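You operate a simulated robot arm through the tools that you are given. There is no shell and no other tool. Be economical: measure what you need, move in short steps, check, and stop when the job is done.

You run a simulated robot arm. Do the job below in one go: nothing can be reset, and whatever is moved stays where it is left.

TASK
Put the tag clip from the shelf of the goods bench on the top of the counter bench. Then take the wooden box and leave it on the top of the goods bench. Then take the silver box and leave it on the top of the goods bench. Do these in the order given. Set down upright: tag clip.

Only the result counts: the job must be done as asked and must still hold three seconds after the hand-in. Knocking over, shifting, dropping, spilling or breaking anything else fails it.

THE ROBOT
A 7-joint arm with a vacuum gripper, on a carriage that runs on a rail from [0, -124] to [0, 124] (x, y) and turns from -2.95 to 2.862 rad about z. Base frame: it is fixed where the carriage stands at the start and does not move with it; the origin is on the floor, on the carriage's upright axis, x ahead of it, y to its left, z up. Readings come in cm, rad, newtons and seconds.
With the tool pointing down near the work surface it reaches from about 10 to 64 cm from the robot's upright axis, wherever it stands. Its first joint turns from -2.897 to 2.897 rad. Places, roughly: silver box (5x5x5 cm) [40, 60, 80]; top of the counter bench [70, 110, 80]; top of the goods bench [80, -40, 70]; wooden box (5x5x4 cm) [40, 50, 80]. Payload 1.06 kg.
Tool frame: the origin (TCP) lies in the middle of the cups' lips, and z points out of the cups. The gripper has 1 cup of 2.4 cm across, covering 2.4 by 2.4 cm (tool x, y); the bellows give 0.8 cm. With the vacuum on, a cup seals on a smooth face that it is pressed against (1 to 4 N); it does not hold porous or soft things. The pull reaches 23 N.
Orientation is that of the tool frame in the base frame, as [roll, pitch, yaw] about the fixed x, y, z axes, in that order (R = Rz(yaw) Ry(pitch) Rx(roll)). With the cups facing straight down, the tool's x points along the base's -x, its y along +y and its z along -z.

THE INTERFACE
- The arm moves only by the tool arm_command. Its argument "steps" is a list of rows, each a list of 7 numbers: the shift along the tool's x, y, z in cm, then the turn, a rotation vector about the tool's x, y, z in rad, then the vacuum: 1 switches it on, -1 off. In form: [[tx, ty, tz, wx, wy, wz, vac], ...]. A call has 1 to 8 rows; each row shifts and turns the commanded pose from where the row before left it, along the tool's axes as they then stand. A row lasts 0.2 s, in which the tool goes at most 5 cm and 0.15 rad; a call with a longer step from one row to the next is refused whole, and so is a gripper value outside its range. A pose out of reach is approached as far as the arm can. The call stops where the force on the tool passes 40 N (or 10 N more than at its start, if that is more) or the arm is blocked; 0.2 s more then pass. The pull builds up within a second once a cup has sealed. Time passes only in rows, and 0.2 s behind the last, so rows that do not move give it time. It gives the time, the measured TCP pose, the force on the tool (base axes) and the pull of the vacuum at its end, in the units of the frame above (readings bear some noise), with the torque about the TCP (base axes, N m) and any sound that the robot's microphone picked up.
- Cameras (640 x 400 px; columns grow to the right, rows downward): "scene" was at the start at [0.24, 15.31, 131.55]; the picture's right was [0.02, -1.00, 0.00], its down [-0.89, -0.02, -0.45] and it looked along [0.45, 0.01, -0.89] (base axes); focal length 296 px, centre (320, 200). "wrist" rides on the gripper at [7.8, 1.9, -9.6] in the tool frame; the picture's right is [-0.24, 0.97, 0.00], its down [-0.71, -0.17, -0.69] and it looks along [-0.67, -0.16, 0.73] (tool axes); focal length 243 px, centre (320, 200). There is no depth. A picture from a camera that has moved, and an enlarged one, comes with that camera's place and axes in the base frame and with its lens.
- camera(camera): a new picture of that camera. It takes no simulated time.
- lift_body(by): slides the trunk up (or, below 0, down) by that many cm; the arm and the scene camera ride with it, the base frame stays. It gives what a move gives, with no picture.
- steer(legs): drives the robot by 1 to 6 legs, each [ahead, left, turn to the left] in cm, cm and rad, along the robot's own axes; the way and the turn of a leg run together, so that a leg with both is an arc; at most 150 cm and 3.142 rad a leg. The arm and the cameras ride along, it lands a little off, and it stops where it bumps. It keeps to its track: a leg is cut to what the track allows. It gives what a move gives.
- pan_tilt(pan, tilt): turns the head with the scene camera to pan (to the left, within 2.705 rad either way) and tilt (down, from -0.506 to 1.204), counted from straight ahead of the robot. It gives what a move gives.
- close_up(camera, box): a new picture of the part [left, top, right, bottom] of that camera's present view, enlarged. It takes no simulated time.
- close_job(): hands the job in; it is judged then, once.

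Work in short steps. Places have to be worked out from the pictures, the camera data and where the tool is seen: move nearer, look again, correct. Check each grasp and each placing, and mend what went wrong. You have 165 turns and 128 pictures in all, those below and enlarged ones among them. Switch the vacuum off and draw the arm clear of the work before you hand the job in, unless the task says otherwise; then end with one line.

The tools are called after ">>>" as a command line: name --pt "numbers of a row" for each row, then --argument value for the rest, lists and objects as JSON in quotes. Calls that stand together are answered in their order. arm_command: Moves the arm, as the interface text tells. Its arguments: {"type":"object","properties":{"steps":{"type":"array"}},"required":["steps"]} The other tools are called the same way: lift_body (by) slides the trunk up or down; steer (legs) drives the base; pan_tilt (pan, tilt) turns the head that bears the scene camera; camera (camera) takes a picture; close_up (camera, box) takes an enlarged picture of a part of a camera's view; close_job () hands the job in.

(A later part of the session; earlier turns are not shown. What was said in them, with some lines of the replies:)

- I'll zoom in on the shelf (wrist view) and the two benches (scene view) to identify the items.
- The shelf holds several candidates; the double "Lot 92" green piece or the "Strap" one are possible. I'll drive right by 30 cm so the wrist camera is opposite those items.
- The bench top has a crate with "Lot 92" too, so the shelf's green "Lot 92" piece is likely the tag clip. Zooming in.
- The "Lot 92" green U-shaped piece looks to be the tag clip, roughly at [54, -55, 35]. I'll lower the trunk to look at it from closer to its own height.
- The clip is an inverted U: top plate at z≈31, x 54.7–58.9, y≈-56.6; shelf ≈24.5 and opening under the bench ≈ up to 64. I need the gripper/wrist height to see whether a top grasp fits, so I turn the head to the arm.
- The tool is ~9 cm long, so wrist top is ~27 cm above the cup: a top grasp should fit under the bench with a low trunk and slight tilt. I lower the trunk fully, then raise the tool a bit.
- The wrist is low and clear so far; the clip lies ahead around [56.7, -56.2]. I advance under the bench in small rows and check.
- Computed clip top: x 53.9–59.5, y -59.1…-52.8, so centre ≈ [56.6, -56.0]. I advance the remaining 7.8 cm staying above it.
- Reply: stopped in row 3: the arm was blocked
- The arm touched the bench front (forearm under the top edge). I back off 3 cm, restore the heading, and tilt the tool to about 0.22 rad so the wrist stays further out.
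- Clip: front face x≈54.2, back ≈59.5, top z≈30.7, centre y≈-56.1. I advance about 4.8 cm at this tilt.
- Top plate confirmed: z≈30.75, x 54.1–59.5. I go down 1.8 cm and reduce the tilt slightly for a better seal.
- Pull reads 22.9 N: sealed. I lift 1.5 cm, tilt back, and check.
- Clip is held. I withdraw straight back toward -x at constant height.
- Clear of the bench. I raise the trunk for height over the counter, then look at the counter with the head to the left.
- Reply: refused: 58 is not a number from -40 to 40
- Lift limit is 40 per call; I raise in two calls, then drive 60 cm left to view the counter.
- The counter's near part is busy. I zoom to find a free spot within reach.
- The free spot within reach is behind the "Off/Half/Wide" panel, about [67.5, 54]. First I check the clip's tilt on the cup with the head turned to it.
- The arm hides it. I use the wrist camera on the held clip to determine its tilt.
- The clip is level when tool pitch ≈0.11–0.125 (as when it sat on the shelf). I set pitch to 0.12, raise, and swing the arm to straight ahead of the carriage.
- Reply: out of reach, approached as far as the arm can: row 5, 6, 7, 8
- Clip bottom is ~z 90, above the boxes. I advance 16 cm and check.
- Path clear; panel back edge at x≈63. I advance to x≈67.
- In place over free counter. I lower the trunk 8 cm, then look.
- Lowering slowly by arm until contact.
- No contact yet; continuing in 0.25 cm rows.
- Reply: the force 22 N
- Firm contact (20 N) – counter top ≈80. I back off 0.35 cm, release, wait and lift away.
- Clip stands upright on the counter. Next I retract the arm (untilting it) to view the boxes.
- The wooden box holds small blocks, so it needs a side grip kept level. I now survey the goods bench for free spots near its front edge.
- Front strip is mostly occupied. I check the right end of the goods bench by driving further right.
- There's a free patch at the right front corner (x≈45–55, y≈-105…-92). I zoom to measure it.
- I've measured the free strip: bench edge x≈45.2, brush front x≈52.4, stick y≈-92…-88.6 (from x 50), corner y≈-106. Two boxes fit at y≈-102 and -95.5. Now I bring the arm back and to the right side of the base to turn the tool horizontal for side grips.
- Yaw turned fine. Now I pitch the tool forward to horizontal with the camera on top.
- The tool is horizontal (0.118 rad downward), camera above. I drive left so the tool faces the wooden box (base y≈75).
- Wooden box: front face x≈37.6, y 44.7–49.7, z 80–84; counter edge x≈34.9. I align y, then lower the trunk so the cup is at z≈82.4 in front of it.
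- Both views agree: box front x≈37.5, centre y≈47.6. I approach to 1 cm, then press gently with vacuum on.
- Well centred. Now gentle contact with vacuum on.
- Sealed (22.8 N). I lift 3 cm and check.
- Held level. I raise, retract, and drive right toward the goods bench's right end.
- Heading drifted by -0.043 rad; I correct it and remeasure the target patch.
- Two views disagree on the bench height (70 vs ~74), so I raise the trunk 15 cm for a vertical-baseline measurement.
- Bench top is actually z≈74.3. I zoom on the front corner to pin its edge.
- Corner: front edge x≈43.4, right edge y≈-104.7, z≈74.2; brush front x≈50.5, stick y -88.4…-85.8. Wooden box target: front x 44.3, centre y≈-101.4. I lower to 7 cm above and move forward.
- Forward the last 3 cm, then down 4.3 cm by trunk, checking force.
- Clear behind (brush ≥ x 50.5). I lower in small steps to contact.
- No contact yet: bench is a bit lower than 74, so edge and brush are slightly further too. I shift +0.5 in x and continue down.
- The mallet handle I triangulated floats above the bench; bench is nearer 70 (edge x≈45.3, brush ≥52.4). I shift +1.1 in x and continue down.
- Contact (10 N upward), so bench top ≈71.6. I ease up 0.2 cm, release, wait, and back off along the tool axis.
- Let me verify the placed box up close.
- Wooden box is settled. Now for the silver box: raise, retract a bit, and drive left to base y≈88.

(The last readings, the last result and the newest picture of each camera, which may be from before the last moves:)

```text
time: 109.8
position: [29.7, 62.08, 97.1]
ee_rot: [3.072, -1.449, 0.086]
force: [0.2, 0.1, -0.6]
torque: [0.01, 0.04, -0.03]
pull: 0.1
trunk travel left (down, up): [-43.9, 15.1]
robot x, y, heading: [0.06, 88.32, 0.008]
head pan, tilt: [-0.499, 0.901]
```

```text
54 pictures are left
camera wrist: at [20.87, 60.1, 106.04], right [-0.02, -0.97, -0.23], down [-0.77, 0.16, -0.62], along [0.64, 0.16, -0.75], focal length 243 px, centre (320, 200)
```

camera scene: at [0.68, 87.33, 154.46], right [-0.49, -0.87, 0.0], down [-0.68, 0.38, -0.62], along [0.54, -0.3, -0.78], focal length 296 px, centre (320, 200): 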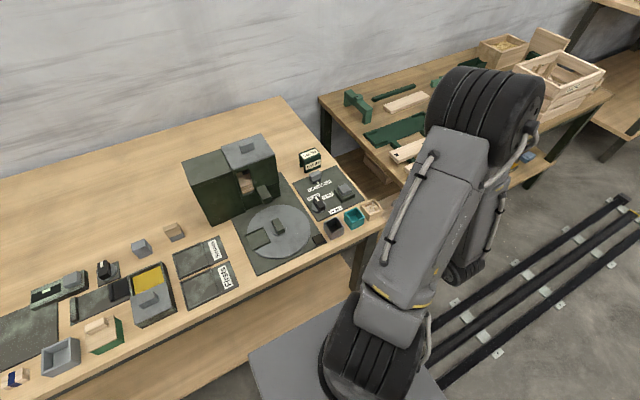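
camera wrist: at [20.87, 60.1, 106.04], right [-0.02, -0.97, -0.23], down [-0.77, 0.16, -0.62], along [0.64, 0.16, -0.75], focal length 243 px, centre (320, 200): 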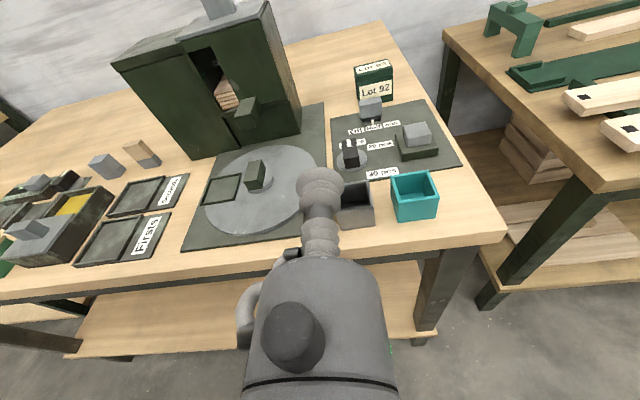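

Silver box is just right of the tool. I lower to working height and look.

>>> lift_body --by -14.2

>>> close_up --camera "wrist" --box '[240, 60, 480, 210]'

```text
time: 111.5
position: [29.57, 62.09, 82.97]
ee_rot: [3.071, -1.45, 0.085]
force: [0.4, -0.7, -1.4]
torque: [-0.01, 0.04, -0.01]
pull: 0.0
trunk travel left (down, up): [-29.7, 29.3]
robot x, y, heading: [-0.11, 88.74, 0.007]
head pan, tilt: [-0.499, 0.901]
```

```text
2.67 times, centred on (360, 135) of wrist
camera zoom: at [20.87, 60.1, 91.85], right [-0.02, -0.97, -0.23], down [-0.77, 0.16, -0.62], along [0.64, 0.16, -0.75], focal length 647 px, centre (213, 373)
```

zoom: 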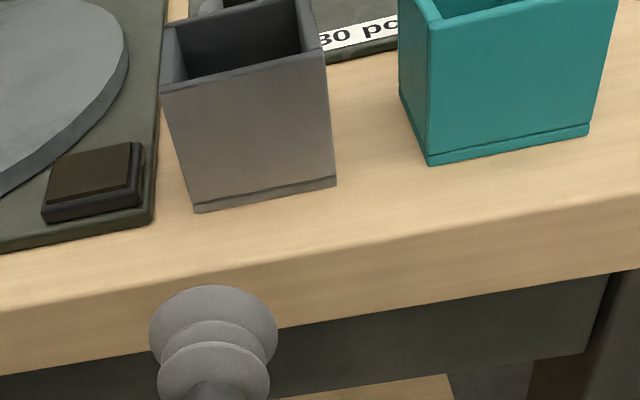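

Silver box: front x≈37.5, centre y≈60.9, height ≈4.2. I approach to about 1 cm.

>>> arm_command --pt "-0.3 0.6 3.3 0 0 0 -1" --pt "0.2 0.6 3.3 0 0 0 -1" --pt "0 0 0 0 0 0 1"

>>> close_up --camera "wrist" --box '[220, 60, 420, 260]'

```text
time: 112.3
position: [36.12, 60.95, 82.04]
ee_rot: [3.07, -1.451, 0.087]
force: [-0.7, 0.0, 0.3]
torque: [0.03, -0.02, -0.02]
pull: 0.0
trunk travel left (down, up): [-29.7, 29.3]
robot x, y, heading: [-0.13, 88.61, 0.011]
head pan, tilt: [-0.499, 0.901]
```

```text
2.00 times, centred on (320, 160) of wrist
camera zoom: at [27.5, 59.0, 91.11], right [-0.02, -0.97, -0.23], down [-0.77, 0.16, -0.62], along [0.64, 0.16, -0.75], focal length 485 px, centre (320, 280)
```

zoom: 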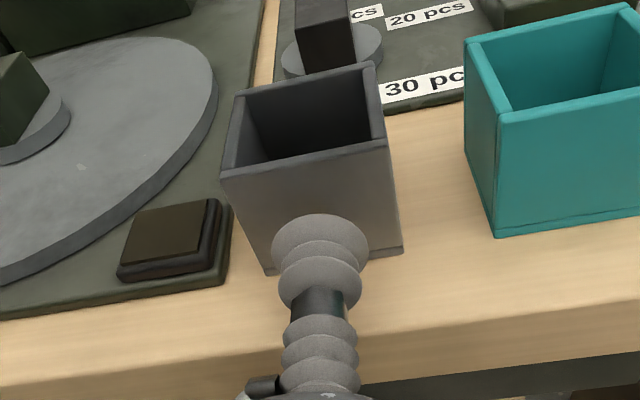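

Aligned. Gentle contact with vacuum on.

>>> arm_command --pt "0.3 0 0.7 0 0 0 1" --pt "0.04 0 0.3 0 0 0 1" --pt "0.03 0 0.2 0 0 0 1" --pt "0 0 0 0 0 0 1"

```text
time: 113.3
position: [37.41, 61.13, 82.35]
ee_rot: [3.066, -1.451, 0.089]
force: [0.1, 0.3, 0.5]
torque: [-0.04, -0.06, -0.03]
pull: 22.7
trunk travel left (down, up): [-29.7, 29.3]
robot x, y, heading: [-0.06, 88.58, 0.011]
head pan, tilt: [-0.499, 0.901]
```

Sealed. Lifting and checking.

>>> arm_command --pt "0 0 0 0 0 0 1" --pt "0.5 0 -0.06 0 0 0 1" --pt "1 0 -0.12 0 0 0 1" --pt "2 0 -0.24 0 0 0 1" --pt "3 0 -0.36 0 0 0 1"

>>> camera --camera "wrist"

```text
time: 114.5
position: [37.02, 60.88, 88.99]
ee_rot: [3.077, -1.449, 0.075]
force: [0.2, -0.7, -0.6]
torque: [0.0, 0.01, 0.03]
pull: 23.1
trunk travel left (down, up): [-29.7, 29.3]
robot x, y, heading: [-0.01, 88.63, 0.01]
head pan, tilt: [-0.499, 0.901]
```

```text
51 pictures are left
camera wrist: at [28.4, 58.98, 97.89], right [-0.02, -0.97, -0.23], down [-0.77, 0.16, -0.62], along [0.64, 0.16, -0.75], focal length 243 px, centre (320, 200)
```

wrist: 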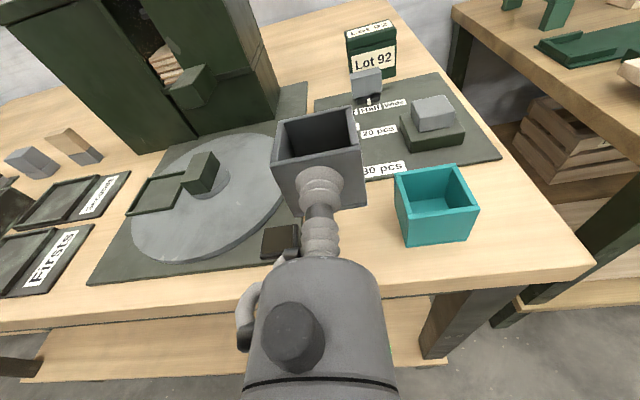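

Held well. I retract and drive to the goods bench (target y≈-93.5).

>>> arm_command --pt "-0.3 0 -2.5 0 0 0 1" --pt "-0.3 0 -2.5 0 0 0 1" --pt "-0.3 0 -2.5 0 0 0 1" --pt "-0.2 0 -1.5 0 0 0 1"

>>> steer --legs '[[0, -100, 0], [0, -53.5, 0]]'

>>> camera --camera "wrist"

```text
time: 115.5
position: [28.44, 60.93, 88.97]
ee_rot: [3.072, -1.45, 0.084]
force: [0.1, -0.2, -1.3]
torque: [0.01, 0.0, -0.01]
pull: 23.3
trunk travel left (down, up): [-29.7, 29.3]
robot x, y, heading: [0.06, 88.86, 0.009]
head pan, tilt: [-0.499, 0.901]
```

```text
time: 123.5
position: [29.2, -93.47, 88.88]
ee_rot: [3.068, -1.45, 0.113]
force: [0.2, 0.1, -0.4]
torque: [0.02, -0.03, 0.01]
pull: 22.7
trunk travel left (down, up): [-29.7, 29.3]
robot x, y, heading: [0.14, -66.39, 0.037]
head pan, tilt: [-0.499, 0.901]
```

```text
50 pictures are left
camera wrist: at [20.54, -95.71, 97.79], right [0.01, -0.97, -0.23], down [-0.77, 0.13, -0.62], along [0.64, 0.18, -0.75], focal length 243 px, centre (320, 200)
```

wrist: 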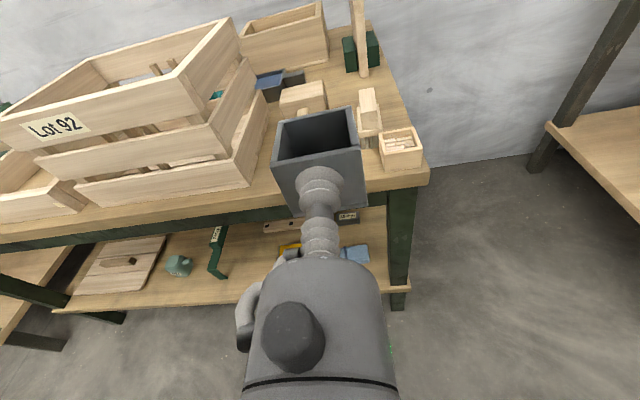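

Correct heading, then lower and align.

>>> steer --legs '[[0, 0, -0.036]]'

>>> lift_body --by -10

>>> camera --camera "wrist"

```text
time: 124.3
position: [28.09, -94.49, 88.76]
ee_rot: [3.07, -1.45, 0.076]
force: [-1.3, 0.2, 0.2]
torque: [-0.02, -0.04, 0.0]
pull: 23.0
trunk travel left (down, up): [-29.7, 29.3]
robot x, y, heading: [-0.35, -66.8, -0.003]
head pan, tilt: [-0.499, 0.901]
```

```text
time: 125.6
position: [28.22, -94.56, 78.9]
ee_rot: [3.071, -1.45, 0.077]
force: [0.4, 0.2, -0.4]
torque: [-0.02, -0.01, -0.01]
pull: 23.2
trunk travel left (down, up): [-19.7, 39.3]
robot x, y, heading: [0.22, -66.6, -0.0]
head pan, tilt: [-0.499, 0.901]
```

```text
49 pictures are left
camera wrist: at [19.49, -96.43, 87.79], right [-0.02, -0.97, -0.23], down [-0.77, 0.16, -0.62], along [0.64, 0.16, -0.75], focal length 243 px, centre (320, 200)
```

wrist: 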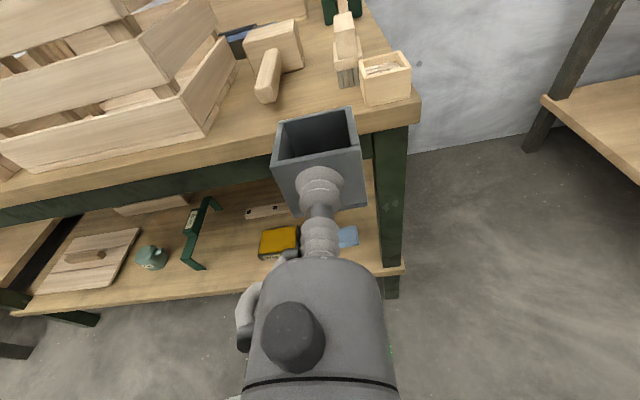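

Gap between wooden box (y -98.8) and mallet handle (y -88.5): centre ≈-93.6. I move forward there.

>>> arm_command --pt "0.4 -0.5 3.7 0 0 0 1" --pt "0.4 -0.4 3.7 0 0 0 1" --pt "0.4 0 3.7 0 0 0 1" --pt "0.4 0 3.5 0 0 0 1"

>>> camera --camera "wrist"

```text
time: 126.6
position: [42.96, -93.45, 78.46]
ee_rot: [3.073, -1.45, 0.074]
force: [-0.4, -0.7, -0.7]
torque: [-0.02, -0.05, -0.03]
pull: 23.1
trunk travel left (down, up): [-19.7, 39.3]
robot x, y, heading: [-0.02, -66.73, -0.004]
head pan, tilt: [-0.499, 0.901]
```

```text
48 pictures are left
camera wrist: at [34.19, -95.37, 87.45], right [-0.02, -0.97, -0.23], down [-0.77, 0.16, -0.62], along [0.64, 0.16, -0.75], focal length 243 px, centre (320, 200)
```

wrist: 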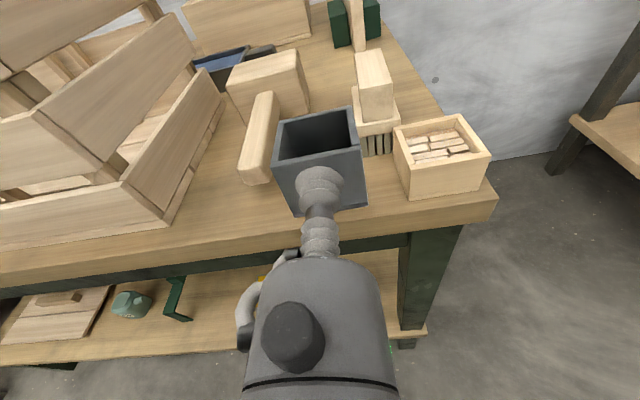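

Centred. Forward 3 cm, then lower.

>>> arm_command --pt "0.2 0 1.5 0 0 0 1" --pt "0.2 0 1.5 0 0 0 1"

>>> lift_body --by -3.5

>>> close_up --camera "wrist" --box '[200, 40, 440, 240]'

```text
time: 127.2
position: [45.94, -93.58, 78.62]
ee_rot: [3.074, -1.448, 0.071]
force: [0.0, 0.2, 0.5]
torque: [0.0, -0.04, -0.01]
pull: 22.8
trunk travel left (down, up): [-19.7, 39.3]
robot x, y, heading: [0.22, -66.6, -0.007]
head pan, tilt: [-0.499, 0.901]
```

```text
time: 128.0
position: [45.9, -93.47, 75.19]
ee_rot: [3.07, -1.45, 0.077]
force: [-0.2, -0.4, -1.3]
torque: [0.03, 0.01, -0.02]
pull: 22.8
trunk travel left (down, up): [-16.2, 42.8]
robot x, y, heading: [-0.15, -66.68, -0.001]
head pan, tilt: [-0.499, 0.901]
```

```text
2.00 times, centred on (320, 140) of wrist
camera zoom: at [37.22, -95.5, 84.08], right [-0.02, -0.97, -0.23], down [-0.77, 0.16, -0.62], along [0.64, 0.16, -0.75], focal length 485 px, centre (320, 320)
```

zoom: 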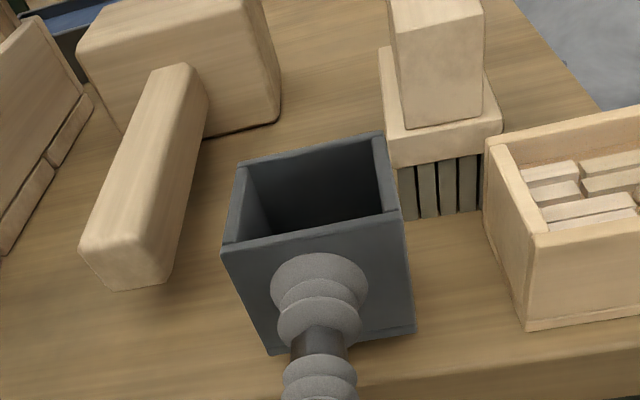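

Good clearances all around. Lowering in small steps to contact.

>>> arm_command --pt "-0.4 0 0.05 0 0 0 1" --pt "-0.4 0 0.05 0 0 0 1" --pt "0 0 0 0 0 0 1"

>>> arm_command --pt "-0.2 0 0.02 0 0 0 1" --pt "-0.2 0 0.02 0 0 0 1" --pt "0 0 0 0 0 0 1"

```text
time: 128.8
position: [45.92, -93.58, 74.27]
ee_rot: [3.068, -1.449, 0.079]
force: [-0.9, -0.6, 0.9]
torque: [0.0, -0.1, -0.01]
pull: 22.9
trunk travel left (down, up): [-16.2, 42.8]
robot x, y, heading: [-0.12, -66.85, -0.001]
head pan, tilt: [-0.499, 0.901]
```

```text
time: 129.6
position: [45.85, -93.46, 74.07]
ee_rot: [3.061, -1.452, 0.082]
force: [0.5, -0.2, 9.2]
torque: [0.01, -0.04, 0.0]
pull: 23.2
trunk travel left (down, up): [-16.2, 42.8]
robot x, y, heading: [0.25, -66.41, -0.001]
head pan, tilt: [-0.499, 0.901]
```

Contact (9 N). I ease up slightly, release, and back off.

>>> arm_command --pt "0.2 0 0 0 0 0 1" --pt "0 0 0 0 0 0 -1" --pt "0 0 0 0 0 0 -1" --pt "0 0 0 0 0 0 -1" --pt "0 0 0 0 0 0 -1"

>>> arm_command --pt "0 0 -0.5 0 0 0 -1" --pt "0 0 -1 0 0 0 -1" --pt "0 0 -3 0 0 0 -1" --pt "0 0 -4 0 0 0 -1" --pt "0 0 -4 0 0 0 -1" --pt "0 0 -4 0 0 0 -1"

>>> camera --camera "wrist"

>>> pan_tilt --pan 0.9 --tilt 0.6

>>> camera --camera "scene"

```text
time: 130.8
position: [45.93, -93.64, 74.02]
ee_rot: [3.07, -1.451, 0.077]
force: [1.1, 0.2, 0.3]
torque: [0.0, 0.02, -0.01]
pull: 0.2
trunk travel left (down, up): [-16.2, 42.8]
robot x, y, heading: [-0.01, -66.53, 0.0]
head pan, tilt: [-0.499, 0.901]
```

```text
time: 132.2
position: [29.45, -93.42, 75.98]
ee_rot: [3.074, -1.45, 0.073]
force: [0.2, -0.4, 0.9]
torque: [-0.03, 0.0, 0.04]
pull: 0.0
trunk travel left (down, up): [-16.2, 42.8]
robot x, y, heading: [-0.01, -66.64, 0.003]
head pan, tilt: [-0.499, 0.901]
```

```text
46 pictures are left
camera wrist: at [20.76, -95.35, 84.92], right [-0.02, -0.97, -0.23], down [-0.77, 0.16, -0.62], along [0.64, 0.16, -0.75], focal length 243 px, centre (320, 200)
```

wrist: 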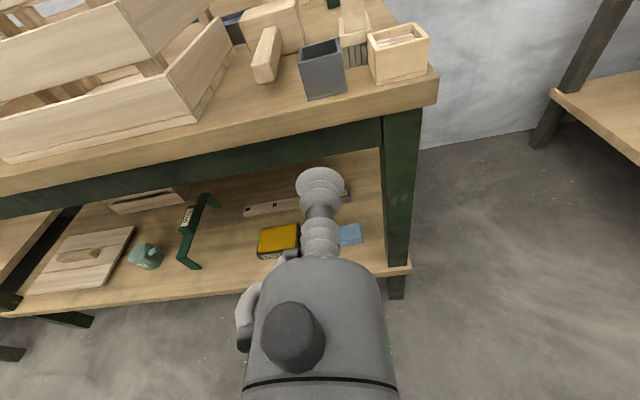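

```text
time: 133.7
position: [29.57, -93.45, 76.0]
ee_rot: [3.072, -1.45, 0.077]
force: [0.0, 0.5, -1.0]
torque: [-0.01, 0.02, 0.0]
pull: 0.1
trunk travel left (down, up): [-16.2, 42.8]
robot x, y, heading: [-0.15, -66.62, -0.004]
head pan, tilt: [0.901, 0.6]
```

```text
45 pictures are left
camera scene: at [-0.48, -44.44, 124.14], right [0.78, -0.62, 0.0], down [-0.35, -0.44, -0.82], along [0.51, 0.65, -0.57], focal length 296 px, centre (320, 200)
```

scene: 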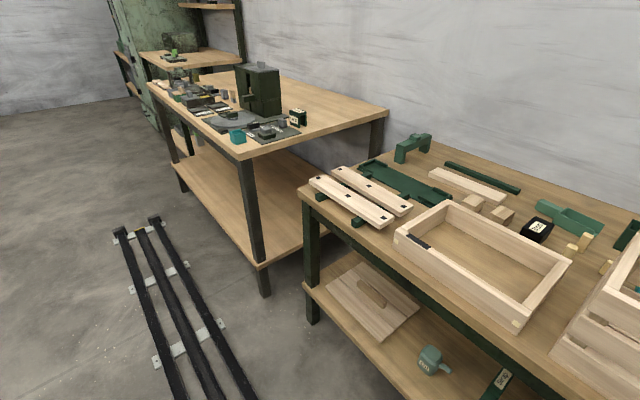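

The tag clip stands on the counter, both boxes rest on the goods bench, the vacuum is off and the arm is clear. I hand the job in.

>>> close_job

```text
The job is handed in.
```

The job is handed in: the tag clip stands upright on the counter bench, and the wooden box and then the silver box are on the goods bench, moved in the order given.
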